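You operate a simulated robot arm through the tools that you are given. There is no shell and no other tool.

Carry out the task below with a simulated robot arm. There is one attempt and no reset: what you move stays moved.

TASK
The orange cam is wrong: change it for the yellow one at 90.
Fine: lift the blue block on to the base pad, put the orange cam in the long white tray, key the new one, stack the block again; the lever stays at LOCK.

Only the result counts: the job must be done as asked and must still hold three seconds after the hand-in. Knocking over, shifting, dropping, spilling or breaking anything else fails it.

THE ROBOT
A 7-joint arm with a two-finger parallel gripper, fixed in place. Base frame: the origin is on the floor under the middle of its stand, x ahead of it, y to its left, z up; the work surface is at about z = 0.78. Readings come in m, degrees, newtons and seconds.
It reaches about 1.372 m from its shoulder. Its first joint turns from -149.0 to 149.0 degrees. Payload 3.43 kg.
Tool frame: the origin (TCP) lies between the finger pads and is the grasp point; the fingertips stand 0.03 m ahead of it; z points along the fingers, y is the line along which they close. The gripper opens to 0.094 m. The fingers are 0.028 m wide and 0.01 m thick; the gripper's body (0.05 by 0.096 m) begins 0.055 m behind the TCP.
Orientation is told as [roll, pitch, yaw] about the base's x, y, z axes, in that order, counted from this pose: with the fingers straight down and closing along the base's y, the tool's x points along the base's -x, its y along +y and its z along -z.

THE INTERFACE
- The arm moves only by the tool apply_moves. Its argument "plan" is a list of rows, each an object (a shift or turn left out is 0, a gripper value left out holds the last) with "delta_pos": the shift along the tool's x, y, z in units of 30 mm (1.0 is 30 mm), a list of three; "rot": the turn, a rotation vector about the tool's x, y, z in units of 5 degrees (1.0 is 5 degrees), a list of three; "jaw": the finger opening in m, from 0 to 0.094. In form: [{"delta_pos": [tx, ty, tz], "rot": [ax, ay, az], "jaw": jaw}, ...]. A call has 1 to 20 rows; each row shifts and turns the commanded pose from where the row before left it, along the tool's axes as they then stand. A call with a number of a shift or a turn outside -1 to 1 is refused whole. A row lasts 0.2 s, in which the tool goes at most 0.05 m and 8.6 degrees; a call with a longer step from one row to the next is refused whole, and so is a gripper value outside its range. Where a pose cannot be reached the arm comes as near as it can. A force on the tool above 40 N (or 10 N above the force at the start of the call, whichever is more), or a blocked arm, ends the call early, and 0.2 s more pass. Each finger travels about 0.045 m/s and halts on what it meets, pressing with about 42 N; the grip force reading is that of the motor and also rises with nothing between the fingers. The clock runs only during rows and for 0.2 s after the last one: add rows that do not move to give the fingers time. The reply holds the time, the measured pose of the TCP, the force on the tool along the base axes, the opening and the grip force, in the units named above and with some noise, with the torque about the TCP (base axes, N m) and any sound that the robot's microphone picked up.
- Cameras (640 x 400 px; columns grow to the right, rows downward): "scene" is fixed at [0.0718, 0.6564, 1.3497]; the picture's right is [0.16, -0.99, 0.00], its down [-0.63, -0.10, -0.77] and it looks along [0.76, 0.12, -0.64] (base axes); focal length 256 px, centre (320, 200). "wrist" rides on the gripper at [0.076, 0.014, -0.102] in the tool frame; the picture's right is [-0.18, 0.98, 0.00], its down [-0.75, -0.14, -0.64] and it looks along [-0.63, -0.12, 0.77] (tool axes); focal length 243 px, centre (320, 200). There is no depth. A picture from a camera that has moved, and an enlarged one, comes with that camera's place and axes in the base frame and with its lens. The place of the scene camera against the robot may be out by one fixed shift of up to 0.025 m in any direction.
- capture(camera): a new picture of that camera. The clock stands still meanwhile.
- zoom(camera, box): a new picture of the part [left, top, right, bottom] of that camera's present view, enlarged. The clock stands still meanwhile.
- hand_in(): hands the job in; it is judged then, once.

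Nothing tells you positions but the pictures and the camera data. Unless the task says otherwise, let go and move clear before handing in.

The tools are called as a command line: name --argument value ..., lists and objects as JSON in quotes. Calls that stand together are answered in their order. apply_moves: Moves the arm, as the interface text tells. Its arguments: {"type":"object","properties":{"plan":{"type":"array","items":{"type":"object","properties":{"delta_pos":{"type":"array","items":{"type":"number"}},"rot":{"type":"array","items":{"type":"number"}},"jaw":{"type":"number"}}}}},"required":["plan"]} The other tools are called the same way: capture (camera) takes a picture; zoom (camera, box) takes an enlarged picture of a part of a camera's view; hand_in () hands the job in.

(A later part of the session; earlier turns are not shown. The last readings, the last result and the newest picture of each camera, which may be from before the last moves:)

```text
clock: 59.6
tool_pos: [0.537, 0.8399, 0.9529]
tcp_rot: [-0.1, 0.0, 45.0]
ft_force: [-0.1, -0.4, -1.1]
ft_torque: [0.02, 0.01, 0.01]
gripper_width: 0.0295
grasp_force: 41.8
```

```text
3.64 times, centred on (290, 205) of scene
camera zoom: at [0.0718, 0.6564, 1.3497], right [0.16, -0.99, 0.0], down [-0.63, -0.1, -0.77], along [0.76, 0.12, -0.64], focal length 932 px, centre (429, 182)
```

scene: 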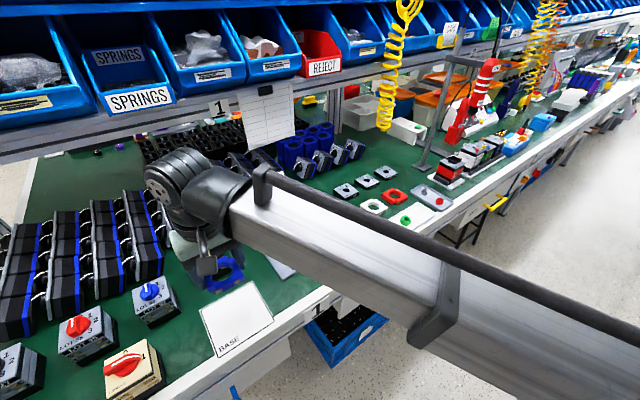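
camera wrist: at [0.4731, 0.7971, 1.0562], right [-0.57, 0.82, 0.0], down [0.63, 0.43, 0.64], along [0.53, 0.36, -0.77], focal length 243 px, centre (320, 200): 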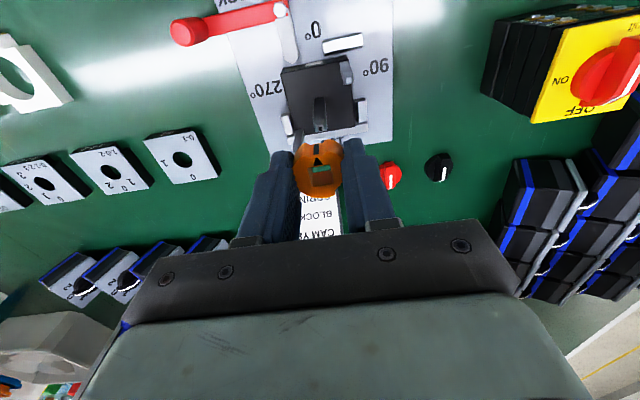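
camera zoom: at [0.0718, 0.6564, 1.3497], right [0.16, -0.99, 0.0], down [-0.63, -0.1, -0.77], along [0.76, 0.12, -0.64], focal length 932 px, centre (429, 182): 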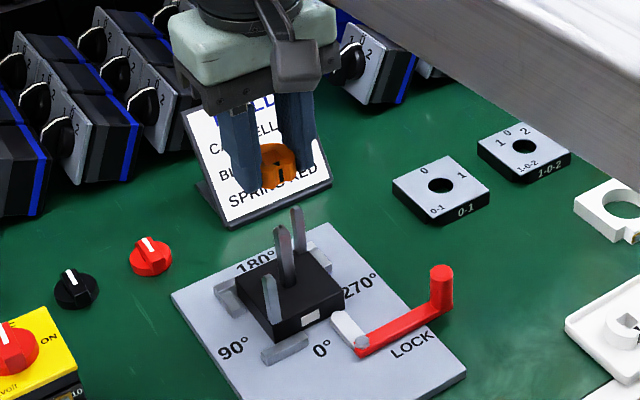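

The orange cam is out and held cleanly; housing and lever look untouched. I'll carry it to above the free end of the long white tray, past the green cam, near (0.684, 0.442).

apply_moves --plan '[{"delta_pos": [0, 0, -0.5]}, {"delta_pos": [0.22, -0.48, -0.3]}, {"delta_pos": [0.42, -0.92, 0]}, {"delta_pos": [0.42, -0.92, 0]}, {"delta_pos": [0.42, -0.92, 0]}, {"delta_pos": [0.42, -0.92, 0]}, {"delta_pos": [0.42, -0.92, 0]}, {"delta_pos": [0.42, -0.92, 0]}, {"delta_pos": [0.42, -0.92, 0]}, {"delta_pos": [0.42, -0.92, 0]}, {"delta_pos": [0.42, -0.92, 0]}, {"delta_pos": [0.42, -0.92, 0]}, {"delta_pos": [0.42, -0.92, 0]}, {"delta_pos": [0.42, -0.92, 0]}, {"delta_pos": [0.42, -0.92, 0]}, {"delta_pos": [0.22, -0.48, 0]}, {"delta_pos": [0, 0, 0]}, {"delta_pos": [0, 0, 0]}]'

capture --camera "wrist"

capture --camera "scene"

```text
clock: 63.4
tool_pos: [0.6841, 0.4415, 0.9752]
tcp_rot: [0.0, 0.0, 45.1]
ft_force: [0.7, 0.9, 0.2]
ft_torque: [0.02, 0.02, -0.04]
gripper_width: 0.0292
grasp_force: 42.0
```

```text
taken
camera wrist: at [0.6214, 0.3976, 1.0785], right [-0.57, 0.82, 0.0], down [0.63, 0.43, 0.64], along [0.53, 0.36, -0.77], focal length 243 px, centre (320, 200)
```

wrist: 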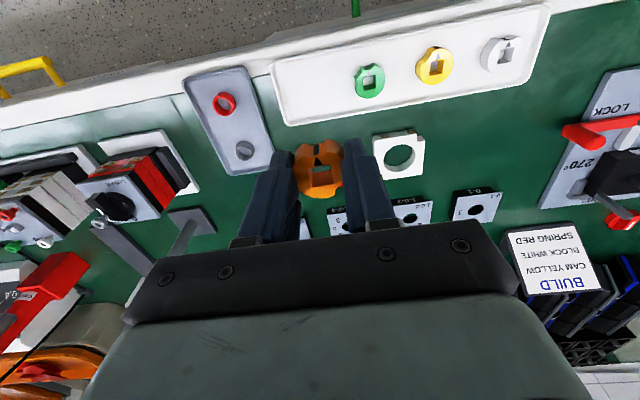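

```text
taken
```

scene: 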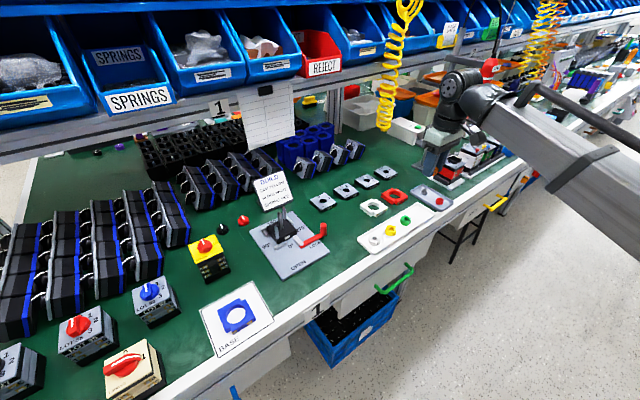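

zoom --camera "wrist" --box '[260, 10, 560, 200]'

zoom --camera "wrist" --box '[400, 30, 480, 100]'

zoom --camera "scene" --box '[350, 190, 450, 270]'

```text
2.11 times, centred on (410, 105) of wrist
camera zoom: at [0.6214, 0.3976, 1.0785], right [-0.57, 0.82, 0.0], down [0.63, 0.43, 0.64], along [0.53, 0.36, -0.77], focal length 511 px, centre (130, 400)
```

zoom: 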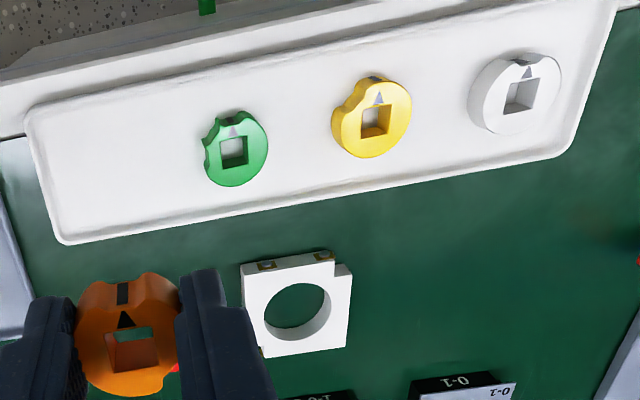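

```text
5.71 times, centred on (440, 65) of wrist
camera zoom: at [0.6214, 0.3976, 1.0785], right [-0.57, 0.82, 0.0], down [0.63, 0.43, 0.64], along [0.53, 0.36, -0.77], focal length 1386 px, centre (-366, 971)
```

zoom: 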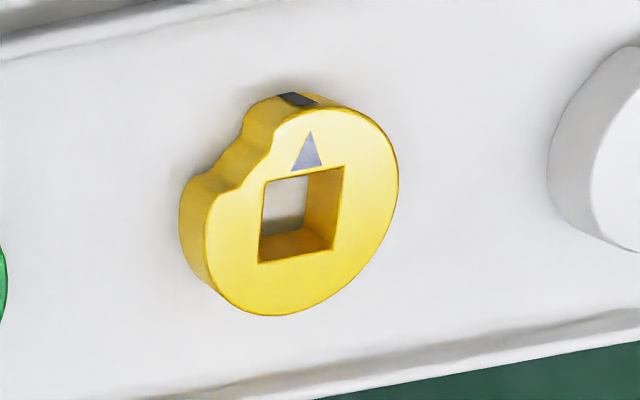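

```text
5.00 times, centred on (400, 230) of scene
camera zoom: at [0.0718, 0.6564, 1.3497], right [0.16, -0.99, 0.0], down [-0.63, -0.1, -0.77], along [0.76, 0.12, -0.64], focal length 1282 px, centre (-80, 50)
```

zoom: 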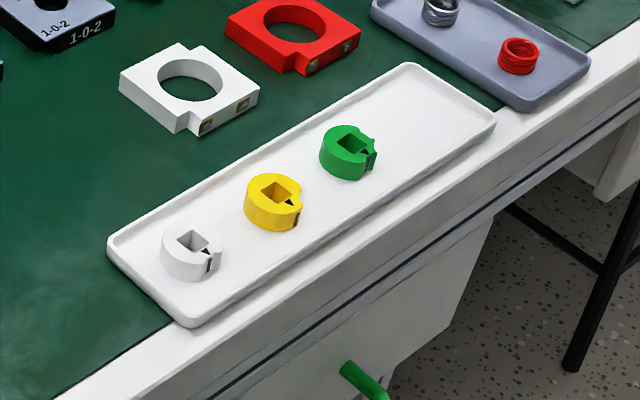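

The tray's free end is right below: green is about 53 mm away on one side and the tray end about 47 mm on the other. I'll shift 3 mm away from green and lower the orange cam.

apply_moves --plan '[{"delta_pos": [0.03, -0.1, 0.4]}, {"delta_pos": [0, 0, 0.8]}, {"delta_pos": [0, 0, 0.8]}, {"delta_pos": [0, 0, 0.8]}, {"delta_pos": [0, 0, 0.8]}, {"delta_pos": [0, 0, 0.8]}, {"delta_pos": [0, 0, 0.6]}, {"delta_pos": [0, 0, 0]}]'

capture --camera "wrist"

zoom --camera "scene" --box '[360, 160, 460, 250]'

```text
clock: 65.2
tool_pos: [0.6868, 0.4373, 0.8249]
tcp_rot: [0.0, 0.0, 45.0]
ft_force: [0.6, -1.1, -0.1]
ft_torque: [0.02, -0.03, 0.0]
gripper_width: 0.0293
grasp_force: 42.0
```

```text
taken
camera wrist: at [0.6234, 0.3938, 0.9268], right [-0.57, 0.82, 0.0], down [0.63, 0.43, 0.64], along [0.53, 0.36, -0.77], focal length 243 px, centre (320, 200)
```

wrist: 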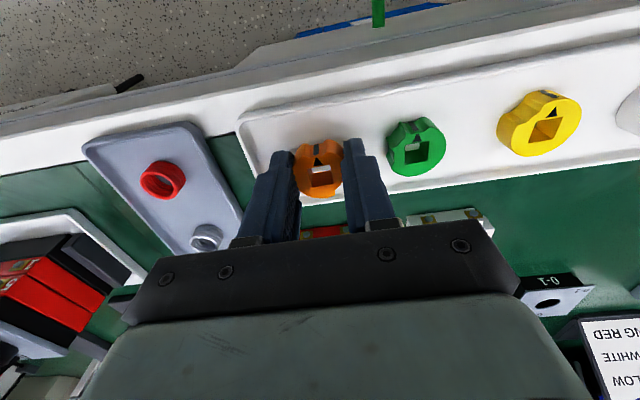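

```text
4.44 times, centred on (410, 205) of scene
camera zoom: at [0.0718, 0.6564, 1.3497], right [0.16, -0.99, 0.0], down [-0.63, -0.1, -0.77], along [0.76, 0.12, -0.64], focal length 1139 px, centre (-80, 178)
```

zoom: 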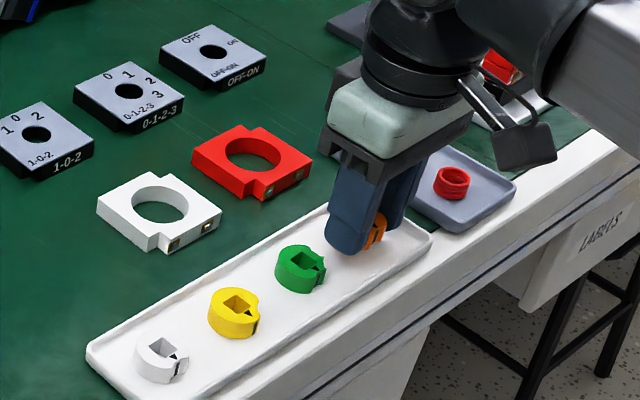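

apply_moves --plan '[{"delta_pos": [0, 0, 0.15]}, {"delta_pos": [0, 0, 0.1]}, {"delta_pos": [0, 0, 0]}]'

apply_moves --plan '[{"delta_pos": [0, 0, 0.04]}, {"delta_pos": [0, 0, 0]}]'

apply_moves --plan '[{"delta_pos": [0, 0, 0.04]}, {"delta_pos": [0, 0, 0]}]'

```text
clock: 66.0
tool_pos: [0.687, 0.4387, 0.8179]
tcp_rot: [-0.1, 0.0, 45.0]
ft_force: [-0.5, -0.4, -0.8]
ft_torque: [-0.01, 0.02, 0.0]
gripper_width: 0.0293
grasp_force: 42.0
```

```text
clock: 66.6
tool_pos: [0.6871, 0.4379, 0.8155]
tcp_rot: [0.0, 0.1, 45.0]
ft_force: [0.1, -0.3, 0.2]
ft_torque: [-0.01, 0.0, 0.0]
gripper_width: 0.0295
grasp_force: 41.8
```

```text
clock: 67.2
tool_pos: [0.6892, 0.4389, 0.8147]
tcp_rot: [0.0, 0.1, 45.0]
ft_force: [-0.1, -0.3, 0.1]
ft_torque: [0.0, -0.01, 0.01]
gripper_width: 0.0291
grasp_force: 42.3
```

apply_moves --plan '[{"delta_pos": [0, 0, 0.03]}, {"delta_pos": [0, 0, 0]}]'

apply_moves --plan '[{"delta_pos": [0, 0, 0.03]}, {"delta_pos": [0, 0, 0]}]'

zoom --camera "scene" --box '[400, 185, 450, 225]'

```text
clock: 67.8
tool_pos: [0.6885, 0.4398, 0.8156]
tcp_rot: [0.0, 0.0, 45.1]
ft_force: [0.4, 0.6, -0.7]
ft_torque: [0.02, 0.04, 0.02]
gripper_width: 0.0295
grasp_force: 42.7
```

```text
clock: 68.4
tool_pos: [0.6873, 0.4394, 0.8146]
tcp_rot: [0.1, -0.1, 45.1]
ft_force: [-0.2, 0.8, -0.7]
ft_torque: [-0.04, 0.0, -0.02]
gripper_width: 0.0294
grasp_force: 41.5
```

```text
10.00 times, centred on (425, 205) of scene
camera zoom: at [0.0718, 0.6564, 1.3497], right [0.16, -0.99, 0.0], down [-0.63, -0.1, -0.77], along [0.76, 0.12, -0.64], focal length 2563 px, centre (-730, 150)
```

zoom: 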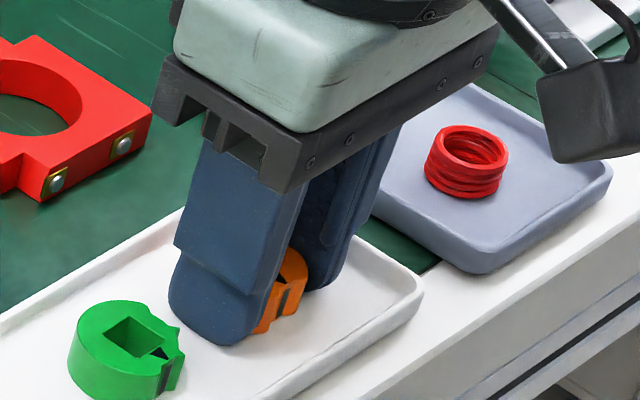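

apply_moves --plan '[{"delta_pos": [0, 0, 0.03]}, {"delta_pos": [0, 0, 0]}]'

apply_moves --plan '[{"delta_pos": [0, 0, 0.03]}, {"delta_pos": [0, 0, 0]}]'

apply_moves --plan '[{"delta_pos": [0, 0, 0.02]}, {"delta_pos": [0, 0, 0]}]'

```text
clock: 69.0
tool_pos: [0.6873, 0.4382, 0.8126]
tcp_rot: [-0.1, -0.1, 45.0]
ft_force: [1.3, 0.3, 6.9]
ft_torque: [0.05, 0.0, -0.01]
gripper_width: 0.0293
grasp_force: 41.7
```

```text
clock: 69.6
tool_pos: [0.6876, 0.4388, 0.8136]
tcp_rot: [-0.1, -0.1, 45.1]
ft_force: [3.8, 0.8, 23.7]
ft_torque: [0.03, 0.0, -0.04]
gripper_width: 0.0294
grasp_force: 42.5
```

```text
clock: 70.4
tool_pos: [0.6871, 0.4375, 0.8142]
tcp_rot: [-0.1, -0.3, 45.0]
ft_force: [-1.9, -1.5, 14.4]
ft_torque: [-0.02, 0.14, 0.11]
gripper_width: 0.0295
grasp_force: 42.2
stopped in row 2: the force on the tool passed its limit at 41 N (the readings are from after the stop); the commanded pose is now the measured one
```

Contact with the tray floor is made, and the press was a bit firm at the end. I'll ease up, release the cam and check the tray.

apply_moves --plan '[{"delta_pos": [0, 0, -0.03]}, {"delta_pos": [0, 0, 0]}]'

apply_moves --plan '[{"jaw": 0.034}, {"jaw": 0.04}, {"jaw": 0.04}, {"jaw": 0.04}]'

zoom --camera "wrist" --box '[240, 80, 460, 220]'

zoom --camera "scene" --box '[350, 190, 450, 270]'

```text
clock: 71.0
tool_pos: [0.6875, 0.4388, 0.8149]
tcp_rot: [-0.1, -0.2, 45.0]
ft_force: [-0.9, -1.4, 13.6]
ft_torque: [-0.03, 0.13, 0.03]
gripper_width: 0.0295
grasp_force: 41.9
```

```text
clock: 72.0
tool_pos: [0.6874, 0.4397, 0.8134]
tcp_rot: [0.0, -0.3, 45.0]
ft_force: [3.6, -1.7, 14.1]
ft_torque: [-0.04, 0.02, -0.06]
gripper_width: 0.0367
grasp_force: 0.0
```

```text
2.86 times, centred on (350, 150) of wrist
camera zoom: at [0.6238, 0.3949, 0.9162], right [-0.57, 0.82, 0.0], down [0.63, 0.43, 0.64], along [0.53, 0.36, -0.76], focal length 693 px, centre (234, 343)
```

zoom: 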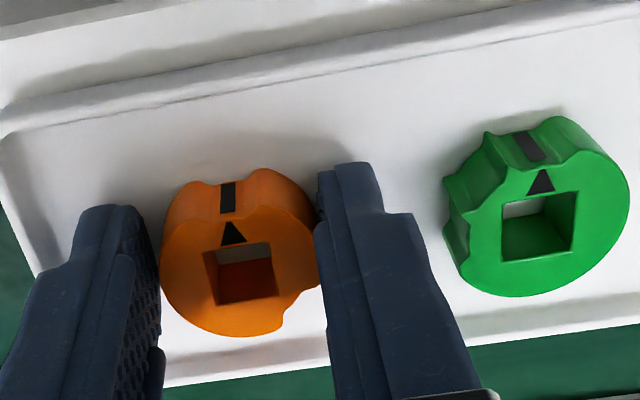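

```text
5.00 times, centred on (400, 230) of scene
camera zoom: at [0.0718, 0.6564, 1.3497], right [0.16, -0.99, 0.0], down [-0.63, -0.1, -0.77], along [0.76, 0.12, -0.64], focal length 1282 px, centre (-80, 50)
```

zoom: 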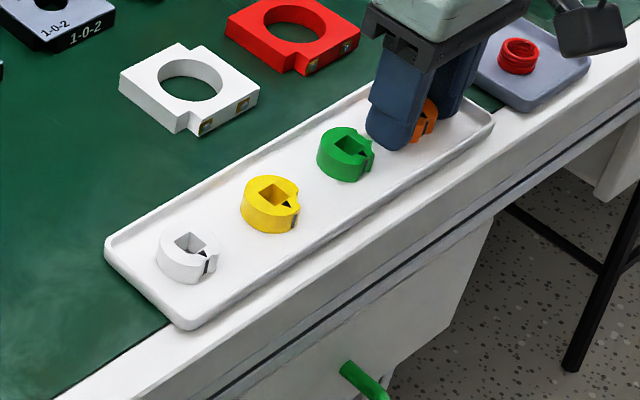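

apply_moves --plan '[{"delta_pos": [0, 0, -0.06]}, {"delta_pos": [0, 0, 0]}]'

zoom --camera "scene" --box '[350, 190, 450, 270]'

zoom --camera "wrist" --box '[240, 80, 460, 220]'

```text
clock: 72.6
tool_pos: [0.6887, 0.4397, 0.8159]
tcp_rot: [0.0, -0.1, 45.0]
ft_force: [0.7, 0.2, 0.6]
ft_torque: [-0.03, 0.03, 0.01]
gripper_width: 0.0401
grasp_force: 0.0
```

```text
5.00 times, centred on (400, 230) of scene
camera zoom: at [0.0718, 0.6564, 1.3497], right [0.16, -0.99, 0.0], down [-0.63, -0.1, -0.77], along [0.76, 0.12, -0.64], focal length 1282 px, centre (-80, 50)
```

zoom: 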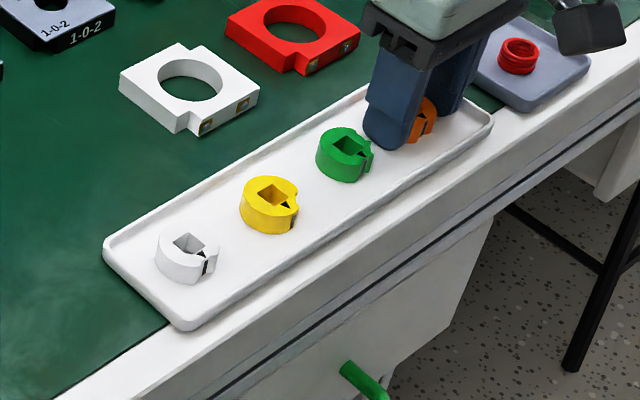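

```text
2.86 times, centred on (350, 150) of wrist
camera zoom: at [0.6242, 0.3957, 0.9174], right [-0.57, 0.82, 0.0], down [0.63, 0.43, 0.64], along [0.53, 0.36, -0.77], focal length 693 px, centre (234, 343)
```

zoom: 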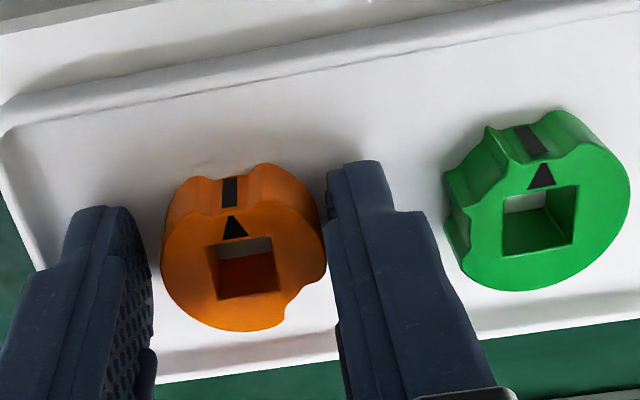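

The orange cam is sitting in the tray; the tray itself may have nudged by about 2 mm. I'll rise and move over the yellow cam, whose pointer faces the same way as 0° (azimuth 225°), so it will need a 90° turn before keying.

apply_moves --plan '[{"delta_pos": [0, 0, -0.3], "jaw": 0.04}, {"delta_pos": [0, 0, -0.8]}, {"delta_pos": [0, 0, -0.8]}, {"delta_pos": [0, 0, -0.8]}, {"delta_pos": [0, 0.85, 0], "jaw": 0.05}, {"delta_pos": [0, 0.85, 0]}, {"delta_pos": [0, 0.85, 0]}, {"delta_pos": [0, 0.85, 0]}, {"delta_pos": [0, 0.85, 0]}, {"delta_pos": [0, 0, 0]}, {"delta_pos": [0, 0, 0]}]'

capture --camera "wrist"

zoom --camera "wrist" --box '[260, 40, 380, 160]'

zoom --camera "scene" --box '[350, 180, 450, 260]'

```text
clock: 75.0
tool_pos: [0.5962, 0.529, 0.8963]
tcp_rot: [-0.1, -0.1, 45.1]
ft_force: [-0.2, 0.6, -0.7]
ft_torque: [0.02, 0.02, 0.02]
gripper_width: 0.0498
grasp_force: 0.2
```

```text
taken
camera wrist: at [0.5339, 0.4849, 0.9988], right [-0.57, 0.82, 0.0], down [0.63, 0.43, 0.64], along [0.53, 0.36, -0.77], focal length 243 px, centre (320, 200)
```

wrist: 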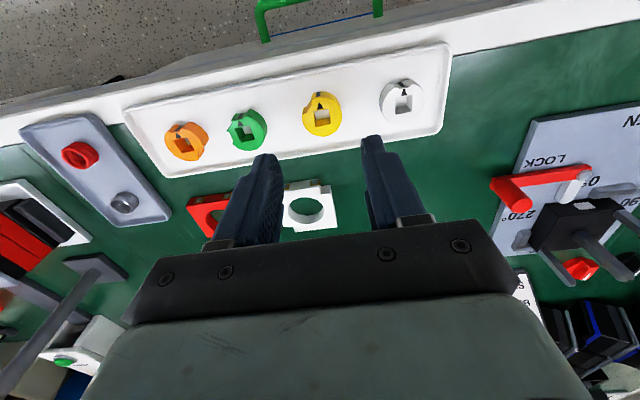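

```text
3.33 times, centred on (320, 100) of wrist
camera zoom: at [0.5339, 0.4849, 0.9988], right [-0.57, 0.82, 0.0], down [0.63, 0.43, 0.64], along [0.53, 0.36, -0.77], focal length 809 px, centre (320, 533)
```

zoom: 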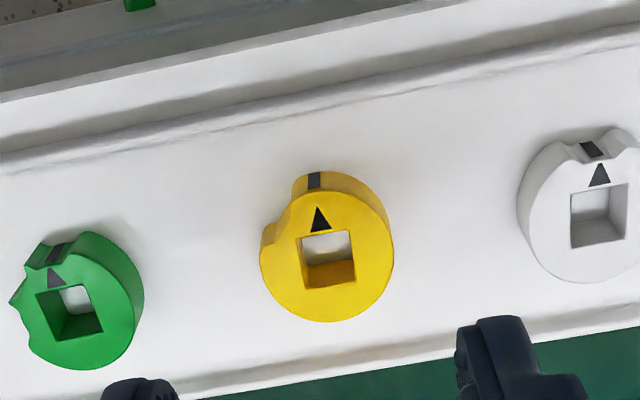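

```text
5.00 times, centred on (400, 220) of scene
camera zoom: at [0.0718, 0.6564, 1.3497], right [0.16, -0.99, 0.0], down [-0.63, -0.1, -0.77], along [0.76, 0.12, -0.64], focal length 1282 px, centre (-80, 100)
```

zoom: 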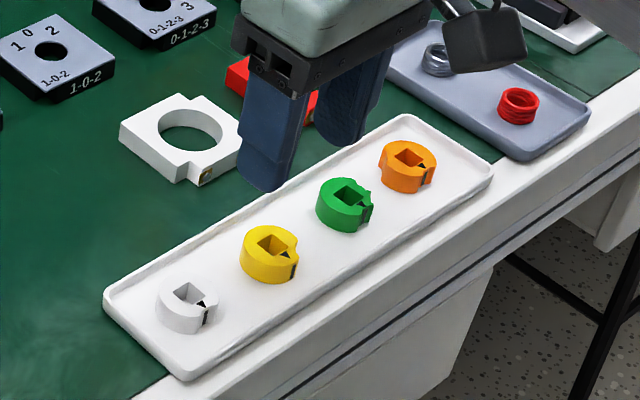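

apply_moves --plan '[{"delta_pos": [0, 0.065, 0.5], "jaw": 0.05}, {"delta_pos": [0, 0, 0.7]}, {"delta_pos": [0, 0, 0.7]}, {"delta_pos": [0, 0, 0.6]}, {"delta_pos": [0, 0, 0]}, {"delta_pos": [0, 0, 0]}]'

zoom --camera "wrist" --box '[230, 90, 410, 220]'

zoom --camera "scene" --box '[350, 180, 450, 260]'

```text
clock: 76.4
tool_pos: [0.5961, 0.5316, 0.8211]
tcp_rot: [-0.1, -0.2, 45.0]
ft_force: [0.1, -0.4, 0.7]
ft_torque: [0.06, 0.02, -0.01]
gripper_width: 0.0499
grasp_force: 0.1
```

```text
3.08 times, centred on (320, 155) of wrist
camera zoom: at [0.5329, 0.4864, 0.9228], right [-0.57, 0.82, 0.0], down [0.63, 0.43, 0.64], along [0.53, 0.36, -0.76], focal length 746 px, centre (320, 338)
```

zoom: 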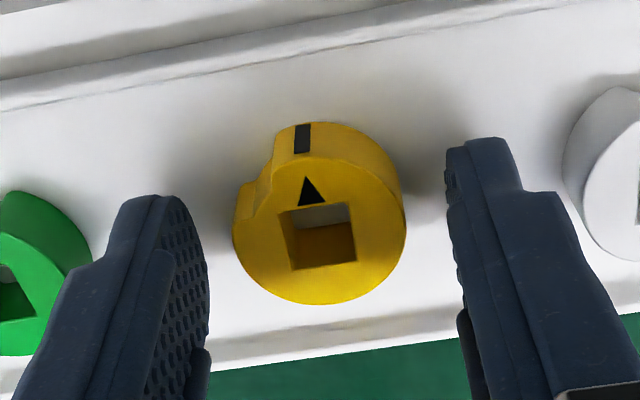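

```text
5.00 times, centred on (400, 220) of scene
camera zoom: at [0.0718, 0.6564, 1.3497], right [0.16, -0.99, 0.0], down [-0.63, -0.1, -0.77], along [0.76, 0.12, -0.64], focal length 1282 px, centre (-80, 100)
```

zoom: 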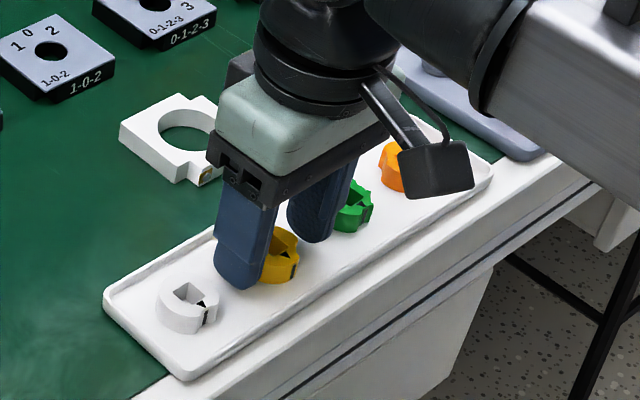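

apply_moves --plan '[{"delta_pos": [0, 0, 0.15]}, {"delta_pos": [0, 0, 0]}, {"jaw": 0.042}, {"jaw": 0.036}, {"jaw": 0.028}, {"jaw": 0.025}, {"jaw": 0.025}, {"jaw": 0.025}]'

zoom --camera "wrist" --box '[230, 90, 410, 220]'

zoom --camera "scene" --box '[350, 180, 450, 260]'

```text
clock: 78.2
tool_pos: [0.5972, 0.5308, 0.8164]
tcp_rot: [-0.2, -0.1, 45.0]
ft_force: [0.5, -0.8, -0.3]
ft_torque: [-0.04, 0.05, 0.0]
gripper_width: 0.0273
grasp_force: 42.0
```

```text
3.08 times, centred on (320, 155) of wrist
camera zoom: at [0.5329, 0.4868, 0.9187], right [-0.57, 0.82, 0.0], down [0.63, 0.43, 0.64], along [0.53, 0.36, -0.77], focal length 746 px, centre (320, 338)
```

zoom: 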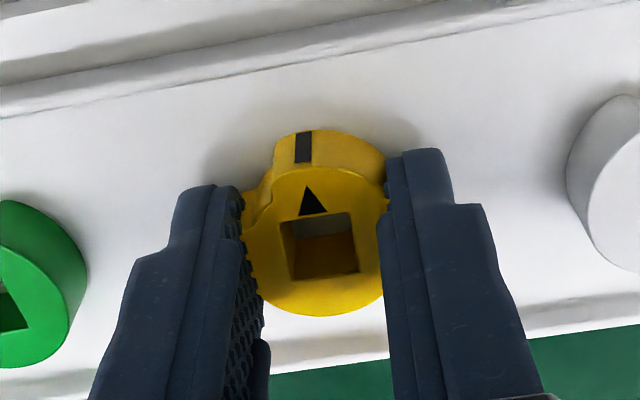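

```text
5.00 times, centred on (400, 220) of scene
camera zoom: at [0.0718, 0.6564, 1.3497], right [0.16, -0.99, 0.0], down [-0.63, -0.1, -0.77], along [0.76, 0.12, -0.64], focal length 1282 px, centre (-80, 100)
```

zoom: 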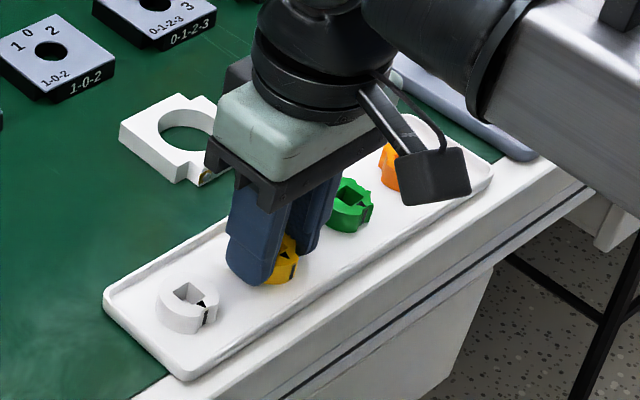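

The yellow cam is gripped without turning. I'll lift it gently straight up.

apply_moves --plan '[{"delta_pos": [0, 0, -0.1]}, {"delta_pos": [0, 0, -0.3]}, {"delta_pos": [0, 0, -0.6]}, {"delta_pos": [0, 0, -0.8]}, {"delta_pos": [0, 0, -0.8]}, {"delta_pos": [0, 0, -0.8]}, {"delta_pos": [0, 0, -0.8]}, {"delta_pos": [0, 0, -0.8]}, {"delta_pos": [0, 0, 0]}]'

capture --camera "wrist"

zoom --camera "wrist" --box '[260, 130, 380, 230]'

zoom --camera "scene" --box '[350, 150, 450, 260]'

```text
clock: 80.2
tool_pos: [0.5959, 0.5293, 0.9681]
tcp_rot: [-0.1, -0.1, 45.0]
ft_force: [-0.2, 0.0, 0.0]
ft_torque: [-0.01, 0.04, 0.01]
gripper_width: 0.027
grasp_force: 42.2
```

```text
taken
camera wrist: at [0.5325, 0.4859, 1.0712], right [-0.57, 0.82, 0.0], down [0.63, 0.43, 0.64], along [0.53, 0.36, -0.77], focal length 243 px, centre (320, 200)
```

wrist: 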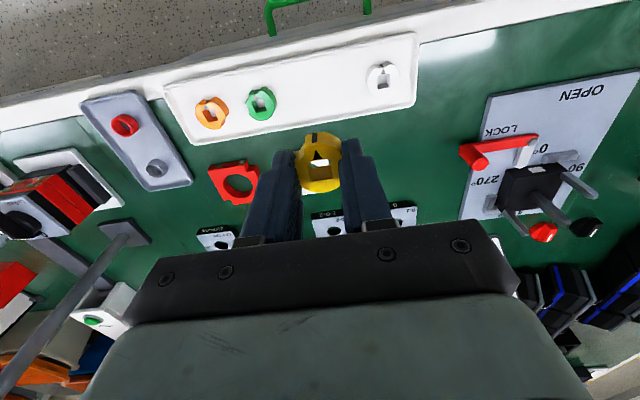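

```text
4.00 times, centred on (320, 180) of wrist
camera zoom: at [0.5325, 0.4859, 1.0712], right [-0.57, 0.82, 0.0], down [0.63, 0.43, 0.64], along [0.53, 0.36, -0.77], focal length 970 px, centre (320, 280)
```

zoom: 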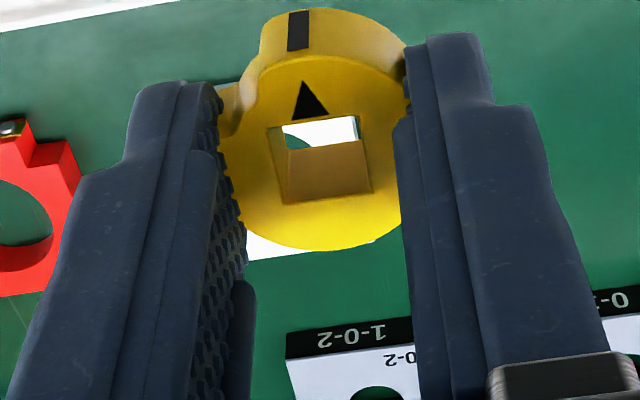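

```text
3.64 times, centred on (400, 205) of scene
camera zoom: at [0.0718, 0.6564, 1.3497], right [0.16, -0.99, 0.0], down [-0.63, -0.1, -0.77], along [0.76, 0.12, -0.64], focal length 932 px, centre (29, 182)
```

zoom: 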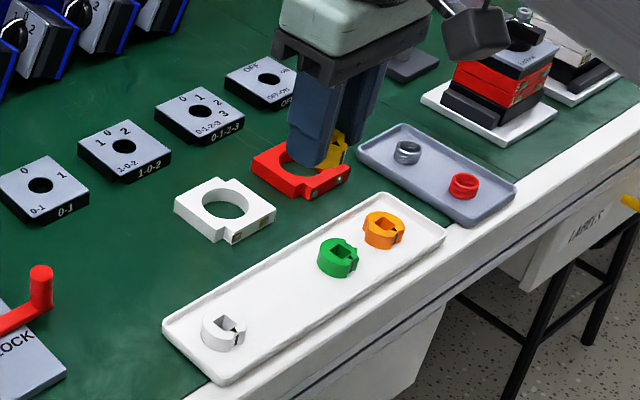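

The yellow cam is in hand, square to the gripper. I'll rotate the tool by −90° at height, so its pointer goes from the 0° direction to the 90° direction, then check.

apply_moves --plan '[{"rot": [0, 0, 1]}, {"rot": [0, 0, 1]}, {"rot": [0, 0, 1]}, {"rot": [0, 0, 1]}, {"rot": [0, 0, 1]}, {"rot": [0, 0, 1]}, {"rot": [0, 0, 1]}, {"rot": [0, 0, 1]}, {"rot": [0, 0, 1]}, {"rot": [0, 0, 1]}, {"rot": [0, 0, 1]}, {"rot": [0, 0, 1]}, {"rot": [0, 0, 1]}, {"rot": [0, 0, 1]}, {"rot": [0, 0, 1]}, {"rot": [0, 0, 1]}, {"rot": [0, 0, 1]}, {"rot": [0, 0, 1]}, {"rot": [0, 0, 0]}, {"rot": [0, 0, 0]}]'

capture --camera "wrist"

capture --camera "scene"

```text
clock: 84.4
tool_pos: [0.5962, 0.5316, 0.9681]
tcp_rot: [0.1, -0.1, -45.1]
ft_force: [0.1, 0.2, -0.6]
ft_torque: [-0.01, -0.03, -0.02]
gripper_width: 0.027
grasp_force: 41.9
```

```text
taken
camera wrist: at [0.5524, 0.5948, 1.0701], right [0.83, 0.56, 0.0], down [0.43, -0.63, 0.64], along [0.36, -0.53, -0.77], focal length 243 px, centre (320, 200)
```

wrist: 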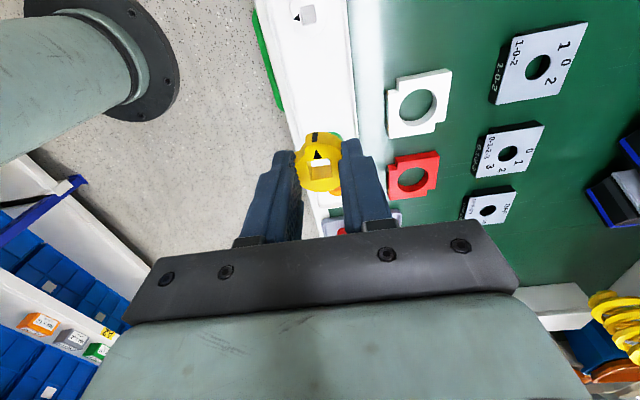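

```text
taken
```

scene: 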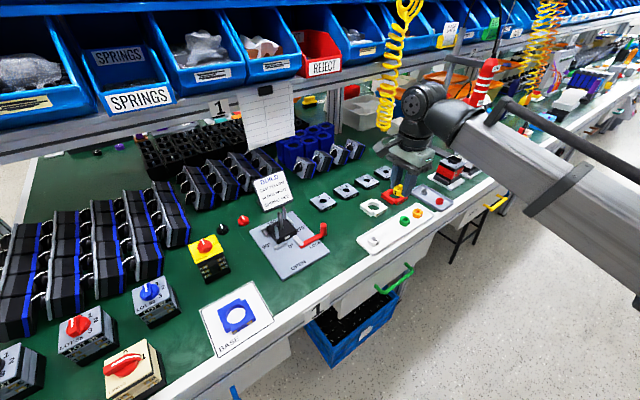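

The pointer now faces along the 90° direction. I'll carry the cam to above the shaft.

apply_moves --plan '[{"delta_pos": [0.43, 0.3, 0]}, {"delta_pos": [0.86, 0.59, 0]}, {"delta_pos": [0.86, 0.59, 0]}, {"delta_pos": [0.86, 0.59, 0]}, {"delta_pos": [0.86, 0.59, 0]}, {"delta_pos": [0.86, 0.59, 0]}, {"delta_pos": [0.86, 0.59, 0]}, {"delta_pos": [0.86, 0.59, 0]}, {"delta_pos": [0.86, 0.59, 0]}, {"delta_pos": [0.86, 0.59, 0]}, {"delta_pos": [0.5, 0.32, 0]}, {"delta_pos": [0, 0, 0]}, {"delta_pos": [0, 0, 0]}]'

capture --camera "wrist"

zoom --camera "wrist" --box '[240, 50, 400, 210]'

zoom --camera "scene" --box '[250, 170, 330, 250]'

```text
clock: 87.2
tool_pos: [0.5378, 0.8424, 0.9665]
tcp_rot: [0.0, -0.1, -45.0]
ft_force: [-0.1, -0.1, 0.1]
ft_torque: [-0.02, -0.02, -0.01]
gripper_width: 0.027
grasp_force: 41.8
```

```text
taken
camera wrist: at [0.4939, 0.9054, 1.0697], right [0.82, 0.57, 0.0], down [0.43, -0.63, 0.64], along [0.36, -0.53, -0.77], focal length 243 px, centre (320, 200)
```

wrist: 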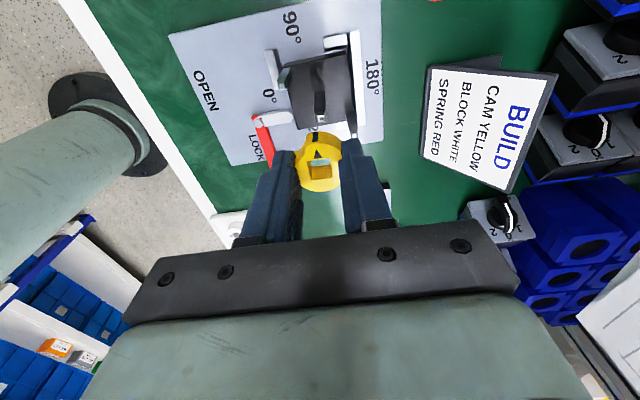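

```text
2.50 times, centred on (320, 130) of wrist
camera zoom: at [0.4939, 0.9054, 1.0697], right [0.82, 0.57, 0.0], down [0.43, -0.63, 0.64], along [0.36, -0.53, -0.77], focal length 606 px, centre (320, 375)
```

zoom: 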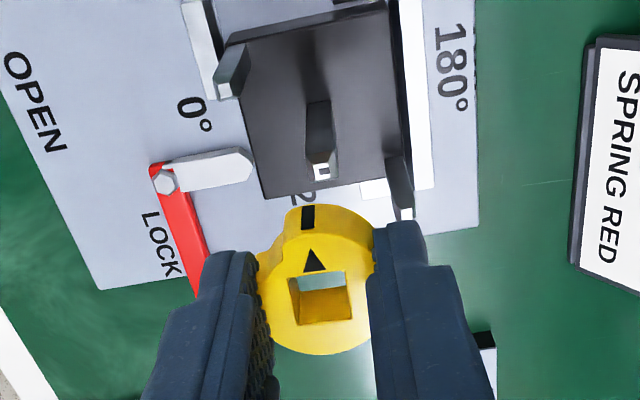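

```text
5.00 times, centred on (290, 210) of scene
camera zoom: at [0.0718, 0.6564, 1.3497], right [0.16, -0.99, 0.0], down [-0.63, -0.1, -0.77], along [0.76, 0.12, -0.64], focal length 1282 px, centre (470, 150)
```

zoom: 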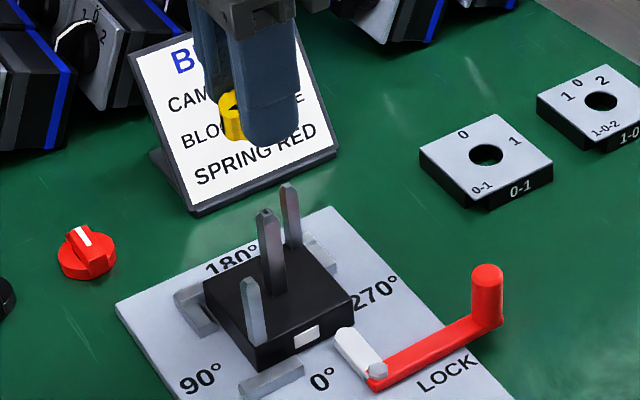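

The hole and shaft look aligned to within about a millimetre. I'll descend until the cam is just above the shaft tip and check again.

apply_moves --plan '[{"delta_pos": [0, 0, 0.5]}, {"delta_pos": [0, 0, 0.6]}, {"delta_pos": [0, 0, 0.5]}, {"delta_pos": [0, 0, 0]}, {"delta_pos": [0, 0, 0]}]'

zoom --camera "wrist" --box '[240, 70, 400, 230]'

zoom --camera "wrist" --box '[290, 120, 360, 190]'

zoom --camera "scene" --box '[260, 180, 310, 230]'

```text
clock: 88.4
tool_pos: [0.5373, 0.8429, 0.9185]
tcp_rot: [0.2, -0.1, -45.1]
ft_force: [0.9, -0.5, 0.8]
ft_torque: [0.04, 0.02, 0.05]
gripper_width: 0.0268
grasp_force: 41.3
```

```text
2.50 times, centred on (320, 150) of wrist
camera zoom: at [0.4935, 0.9059, 1.021], right [0.82, 0.57, 0.0], down [0.43, -0.63, 0.64], along [0.36, -0.53, -0.77], focal length 606 px, centre (320, 325)
```

zoom: 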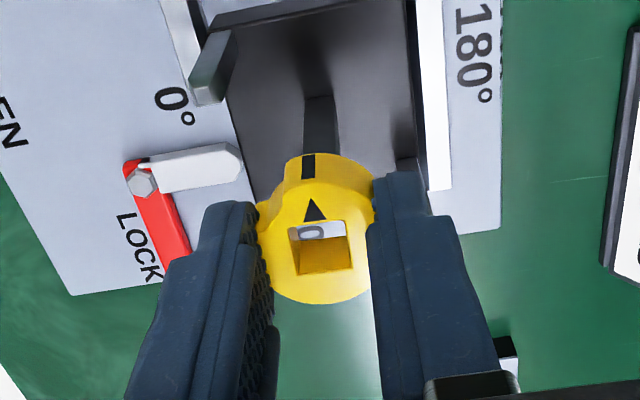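

```text
5.71 times, centred on (325, 155) of wrist
camera zoom: at [0.4935, 0.9059, 1.021], right [0.82, 0.57, 0.0], down [0.43, -0.63, 0.64], along [0.36, -0.53, -0.77], focal length 1386 px, centre (291, 457)
```

zoom: 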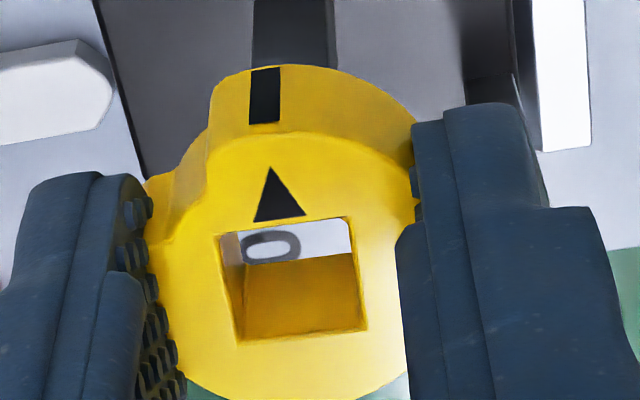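

```text
8.00 times, centred on (285, 205) of scene
camera zoom: at [0.0718, 0.6564, 1.3497], right [0.16, -0.99, 0.0], down [-0.63, -0.1, -0.77], along [0.76, 0.12, -0.64], focal length 2050 px, centre (600, 160)
```

zoom: 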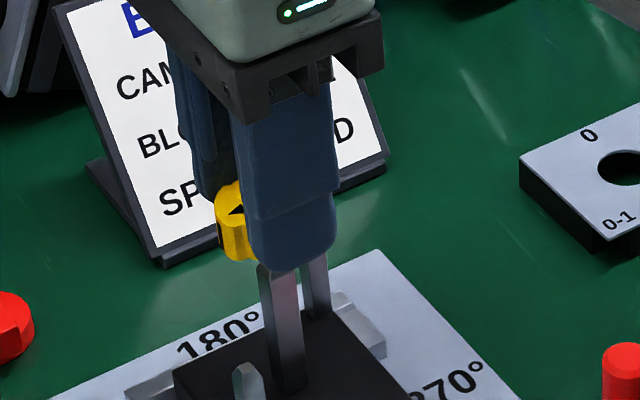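

apply_moves --plan '[{"delta_pos": [0, 0, 0.15]}, {"delta_pos": [0, 0, 0.1]}, {"delta_pos": [0, 0, 0]}]'

apply_moves --plan '[{"delta_pos": [0, 0, 0.06]}, {"delta_pos": [0, 0, 0]}]'

apply_moves --plan '[{"delta_pos": [0, 0, 0.06]}, {"delta_pos": [0, 0, 0]}]'

zoom --camera "wrist" --box '[290, 120, 360, 190]'

zoom --camera "scene" --box '[260, 190, 310, 240]'

```text
clock: 89.2
tool_pos: [0.5371, 0.8421, 0.911]
tcp_rot: [0.2, -0.1, -45.0]
ft_force: [-0.3, 0.5, -0.8]
ft_torque: [0.01, -0.02, 0.03]
gripper_width: 0.027
grasp_force: 41.5
```

```text
clock: 89.8
tool_pos: [0.5375, 0.8424, 0.9084]
tcp_rot: [0.1, -0.1, -45.0]
ft_force: [-1.0, 0.5, -0.1]
ft_torque: [-0.02, 0.03, 0.02]
gripper_width: 0.0268
grasp_force: 41.8
```

```text
clock: 90.4
tool_pos: [0.5394, 0.8414, 0.9076]
tcp_rot: [0.1, -0.2, -45.0]
ft_force: [0.2, -0.4, 0.3]
ft_torque: [0.0, -0.01, 0.04]
gripper_width: 0.0302
grasp_force: 41.5
```

```text
5.71 times, centred on (325, 155) of wrist
camera zoom: at [0.4947, 0.9046, 1.01], right [0.82, 0.57, 0.0], down [0.43, -0.63, 0.64], along [0.36, -0.53, -0.77], focal length 1386 px, centre (291, 457)
```

zoom: 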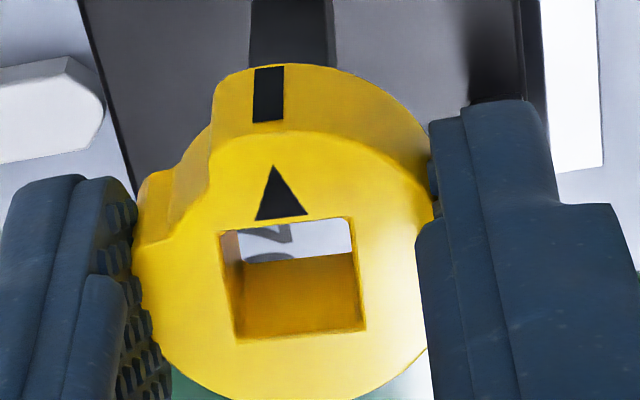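

```text
8.00 times, centred on (285, 215) of scene
camera zoom: at [0.0718, 0.6564, 1.3497], right [0.16, -0.99, 0.0], down [-0.63, -0.1, -0.77], along [0.76, 0.12, -0.64], focal length 2050 px, centre (600, 80)
```

zoom: 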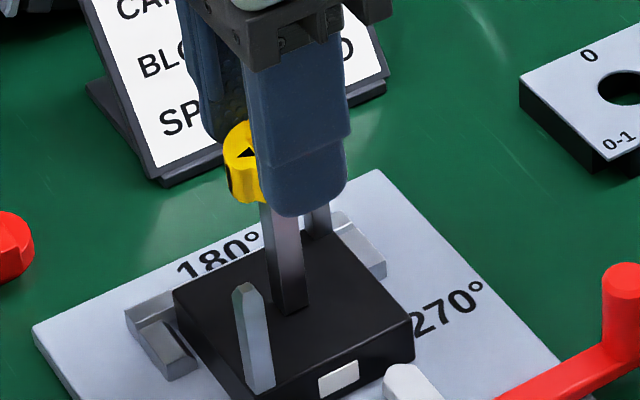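

apply_moves --plan '[{"delta_pos": [0, 0, 0.05]}, {"delta_pos": [0, 0, 0]}]'

apply_moves --plan '[{"delta_pos": [0, 0, 0.05]}, {"delta_pos": [0, 0, 0]}]'

zoom --camera "wrist" --box '[290, 120, 360, 190]'

zoom --camera "scene" --box '[265, 195, 305, 235]'

```text
clock: 91.0
tool_pos: [0.5381, 0.8407, 0.9055]
tcp_rot: [0.1, -0.1, -45.0]
ft_force: [0.2, -0.1, 0.3]
ft_torque: [-0.02, -0.02, 0.0]
gripper_width: 0.031
grasp_force: 41.7
```

```text
clock: 91.6
tool_pos: [0.5385, 0.8394, 0.9047]
tcp_rot: [0.2, -0.1, -45.0]
ft_force: [-0.3, 0.2, 0.7]
ft_torque: [0.01, 0.0, 0.03]
gripper_width: 0.0312
grasp_force: 41.8
```

```text
5.71 times, centred on (325, 155) of wrist
camera zoom: at [0.4948, 0.9044, 1.007], right [0.82, 0.57, 0.0], down [0.43, -0.63, 0.64], along [0.36, -0.53, -0.77], focal length 1386 px, centre (291, 457)
```

zoom: 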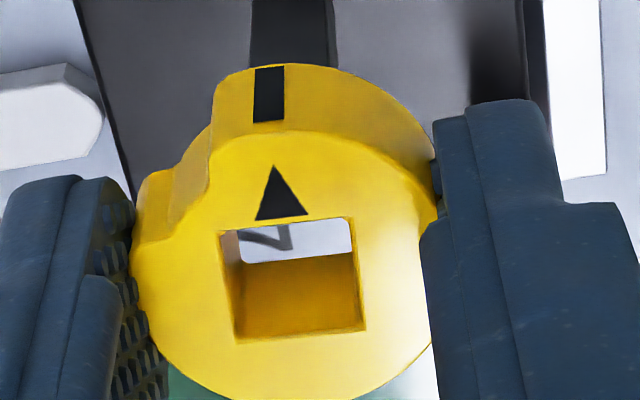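

```text
10.00 times, centred on (285, 215) of scene
camera zoom: at [0.0718, 0.6564, 1.3497], right [0.16, -0.99, 0.0], down [-0.63, -0.1, -0.77], along [0.76, 0.12, -0.64], focal length 2563 px, centre (670, 50)
```

zoom: 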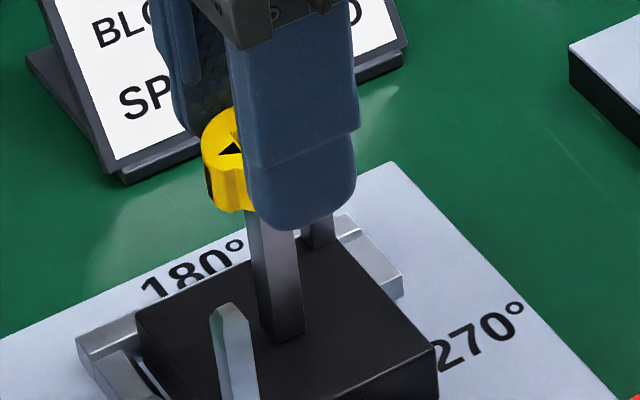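

apply_moves --plan '[{"delta_pos": [0, 0, 0.05]}, {"delta_pos": [0, 0, 0]}]'

apply_moves --plan '[{"delta_pos": [0, 0, 0.05]}, {"delta_pos": [0, 0, 0]}]'

zoom --camera "wrist" --box '[290, 120, 360, 190]'

zoom --camera "scene" --box '[265, 195, 305, 235]'

```text
clock: 92.2
tool_pos: [0.5376, 0.8407, 0.9022]
tcp_rot: [0.1, -0.1, -44.9]
ft_force: [0.2, -0.3, 0.0]
ft_torque: [-0.02, 0.01, -0.03]
gripper_width: 0.0314
grasp_force: 41.9
```

```text
clock: 92.8
tool_pos: [0.5377, 0.8399, 0.9013]
tcp_rot: [0.1, -0.1, -45.0]
ft_force: [-0.3, 0.7, 1.6]
ft_torque: [0.02, -0.03, -0.01]
gripper_width: 0.031
grasp_force: 42.0
```

```text
5.71 times, centred on (325, 155) of wrist
camera zoom: at [0.4941, 0.9041, 1.0039], right [0.82, 0.57, 0.0], down [0.43, -0.63, 0.64], along [0.37, -0.53, -0.77], focal length 1386 px, centre (291, 457)
```

zoom: 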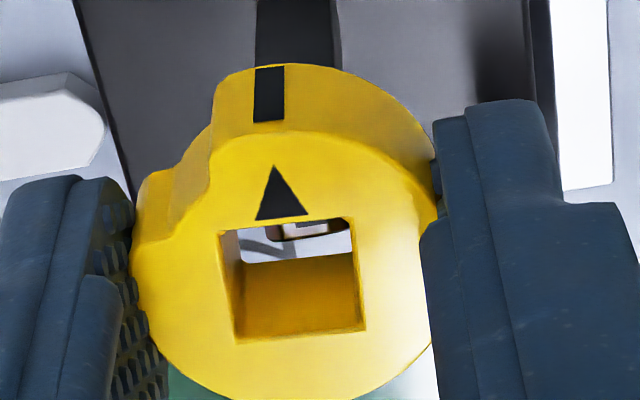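

```text
10.00 times, centred on (285, 215) of scene
camera zoom: at [0.0718, 0.6564, 1.3497], right [0.16, -0.99, 0.0], down [-0.63, -0.1, -0.77], along [0.76, 0.12, -0.64], focal length 2563 px, centre (670, 50)
```

zoom: 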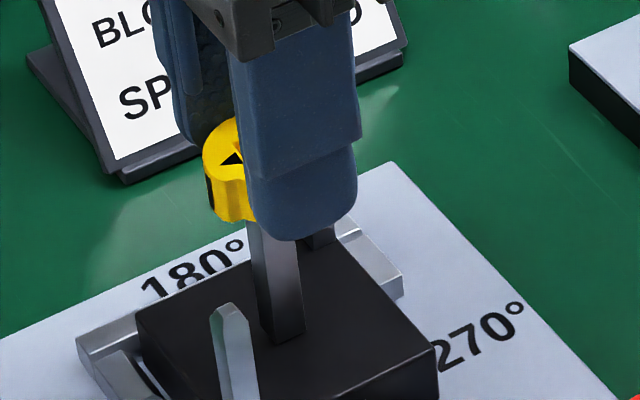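

zoom --camera "wrist" --box '[310, 140, 340, 165]'

zoom --camera "scene" --box '[275, 205, 300, 230]'

```text
16.00 times, centred on (325, 152) of wrist
camera zoom: at [0.4941, 0.9041, 1.0039], right [0.82, 0.57, 0.0], down [0.43, -0.63, 0.64], along [0.37, -0.53, -0.77], focal length 3882 px, centre (240, 960)
```

zoom: 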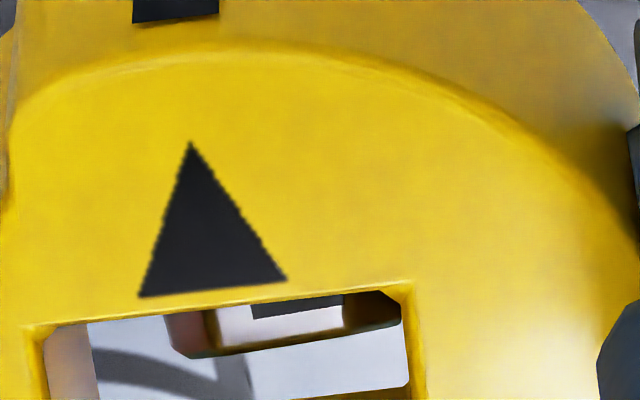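

```text
16.00 times, centred on (288, 218) of scene
camera zoom: at [0.0718, 0.6564, 1.3497], right [0.16, -0.99, 0.0], down [-0.63, -0.1, -0.77], along [0.76, 0.12, -0.64], focal length 4101 px, centre (840, -80)
```

zoom: 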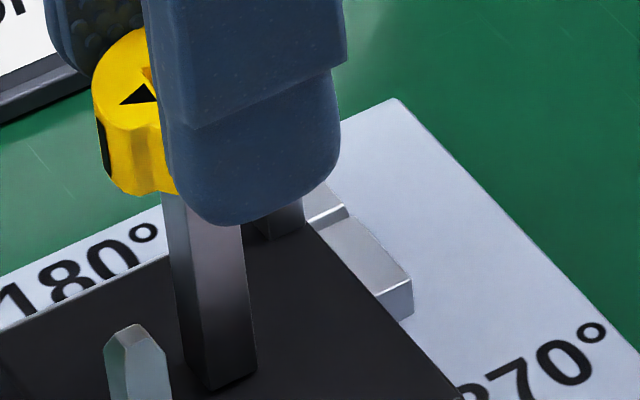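

The shaft tip is visible inside the cam's square hole with roughly 2 mm clearance per side. I'll nudge 1 mm to centre and continue down.

apply_moves --plan '[{"delta_pos": [0.01, 0.03, 0.05]}, {"delta_pos": [0, 0, 0.1]}, {"delta_pos": [0, 0, 0.1]}, {"delta_pos": [0, 0, 0]}]'

zoom --camera "wrist" --box '[290, 120, 360, 190]'

zoom --camera "scene" --box '[265, 200, 305, 240]'

```text
clock: 93.8
tool_pos: [0.5379, 0.8406, 0.8938]
tcp_rot: [0.2, 0.0, -45.1]
ft_force: [0.1, 0.2, 0.0]
ft_torque: [0.03, 0.01, -0.01]
gripper_width: 0.0311
grasp_force: 42.4
```

```text
5.71 times, centred on (325, 155) of wrist
camera zoom: at [0.4941, 0.9053, 0.9966], right [0.82, 0.57, 0.0], down [0.43, -0.63, 0.64], along [0.36, -0.53, -0.77], focal length 1386 px, centre (291, 457)
```

zoom: 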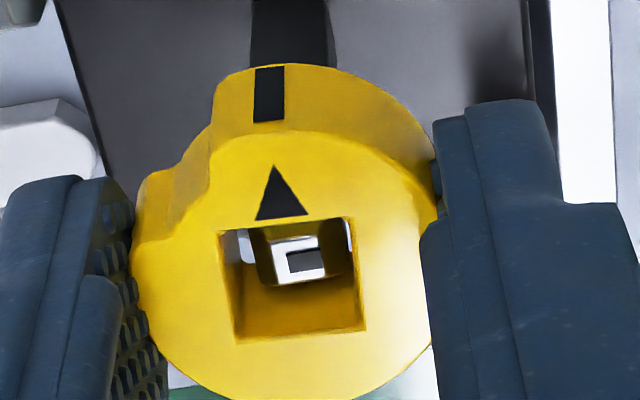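

```text
10.00 times, centred on (285, 220) of scene
camera zoom: at [0.0718, 0.6564, 1.3497], right [0.16, -0.99, 0.0], down [-0.63, -0.1, -0.77], along [0.76, 0.12, -0.64], focal length 2563 px, centre (670, 0)
```

zoom: 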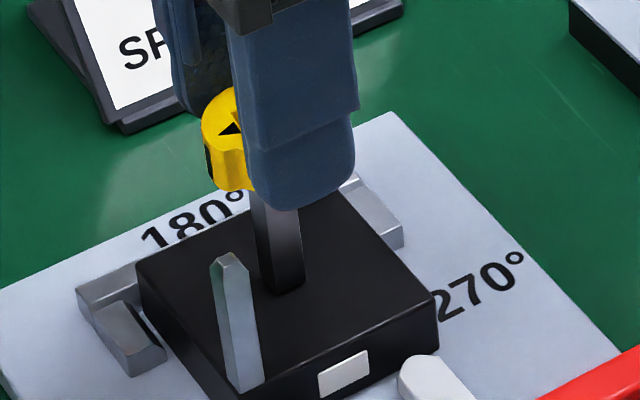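

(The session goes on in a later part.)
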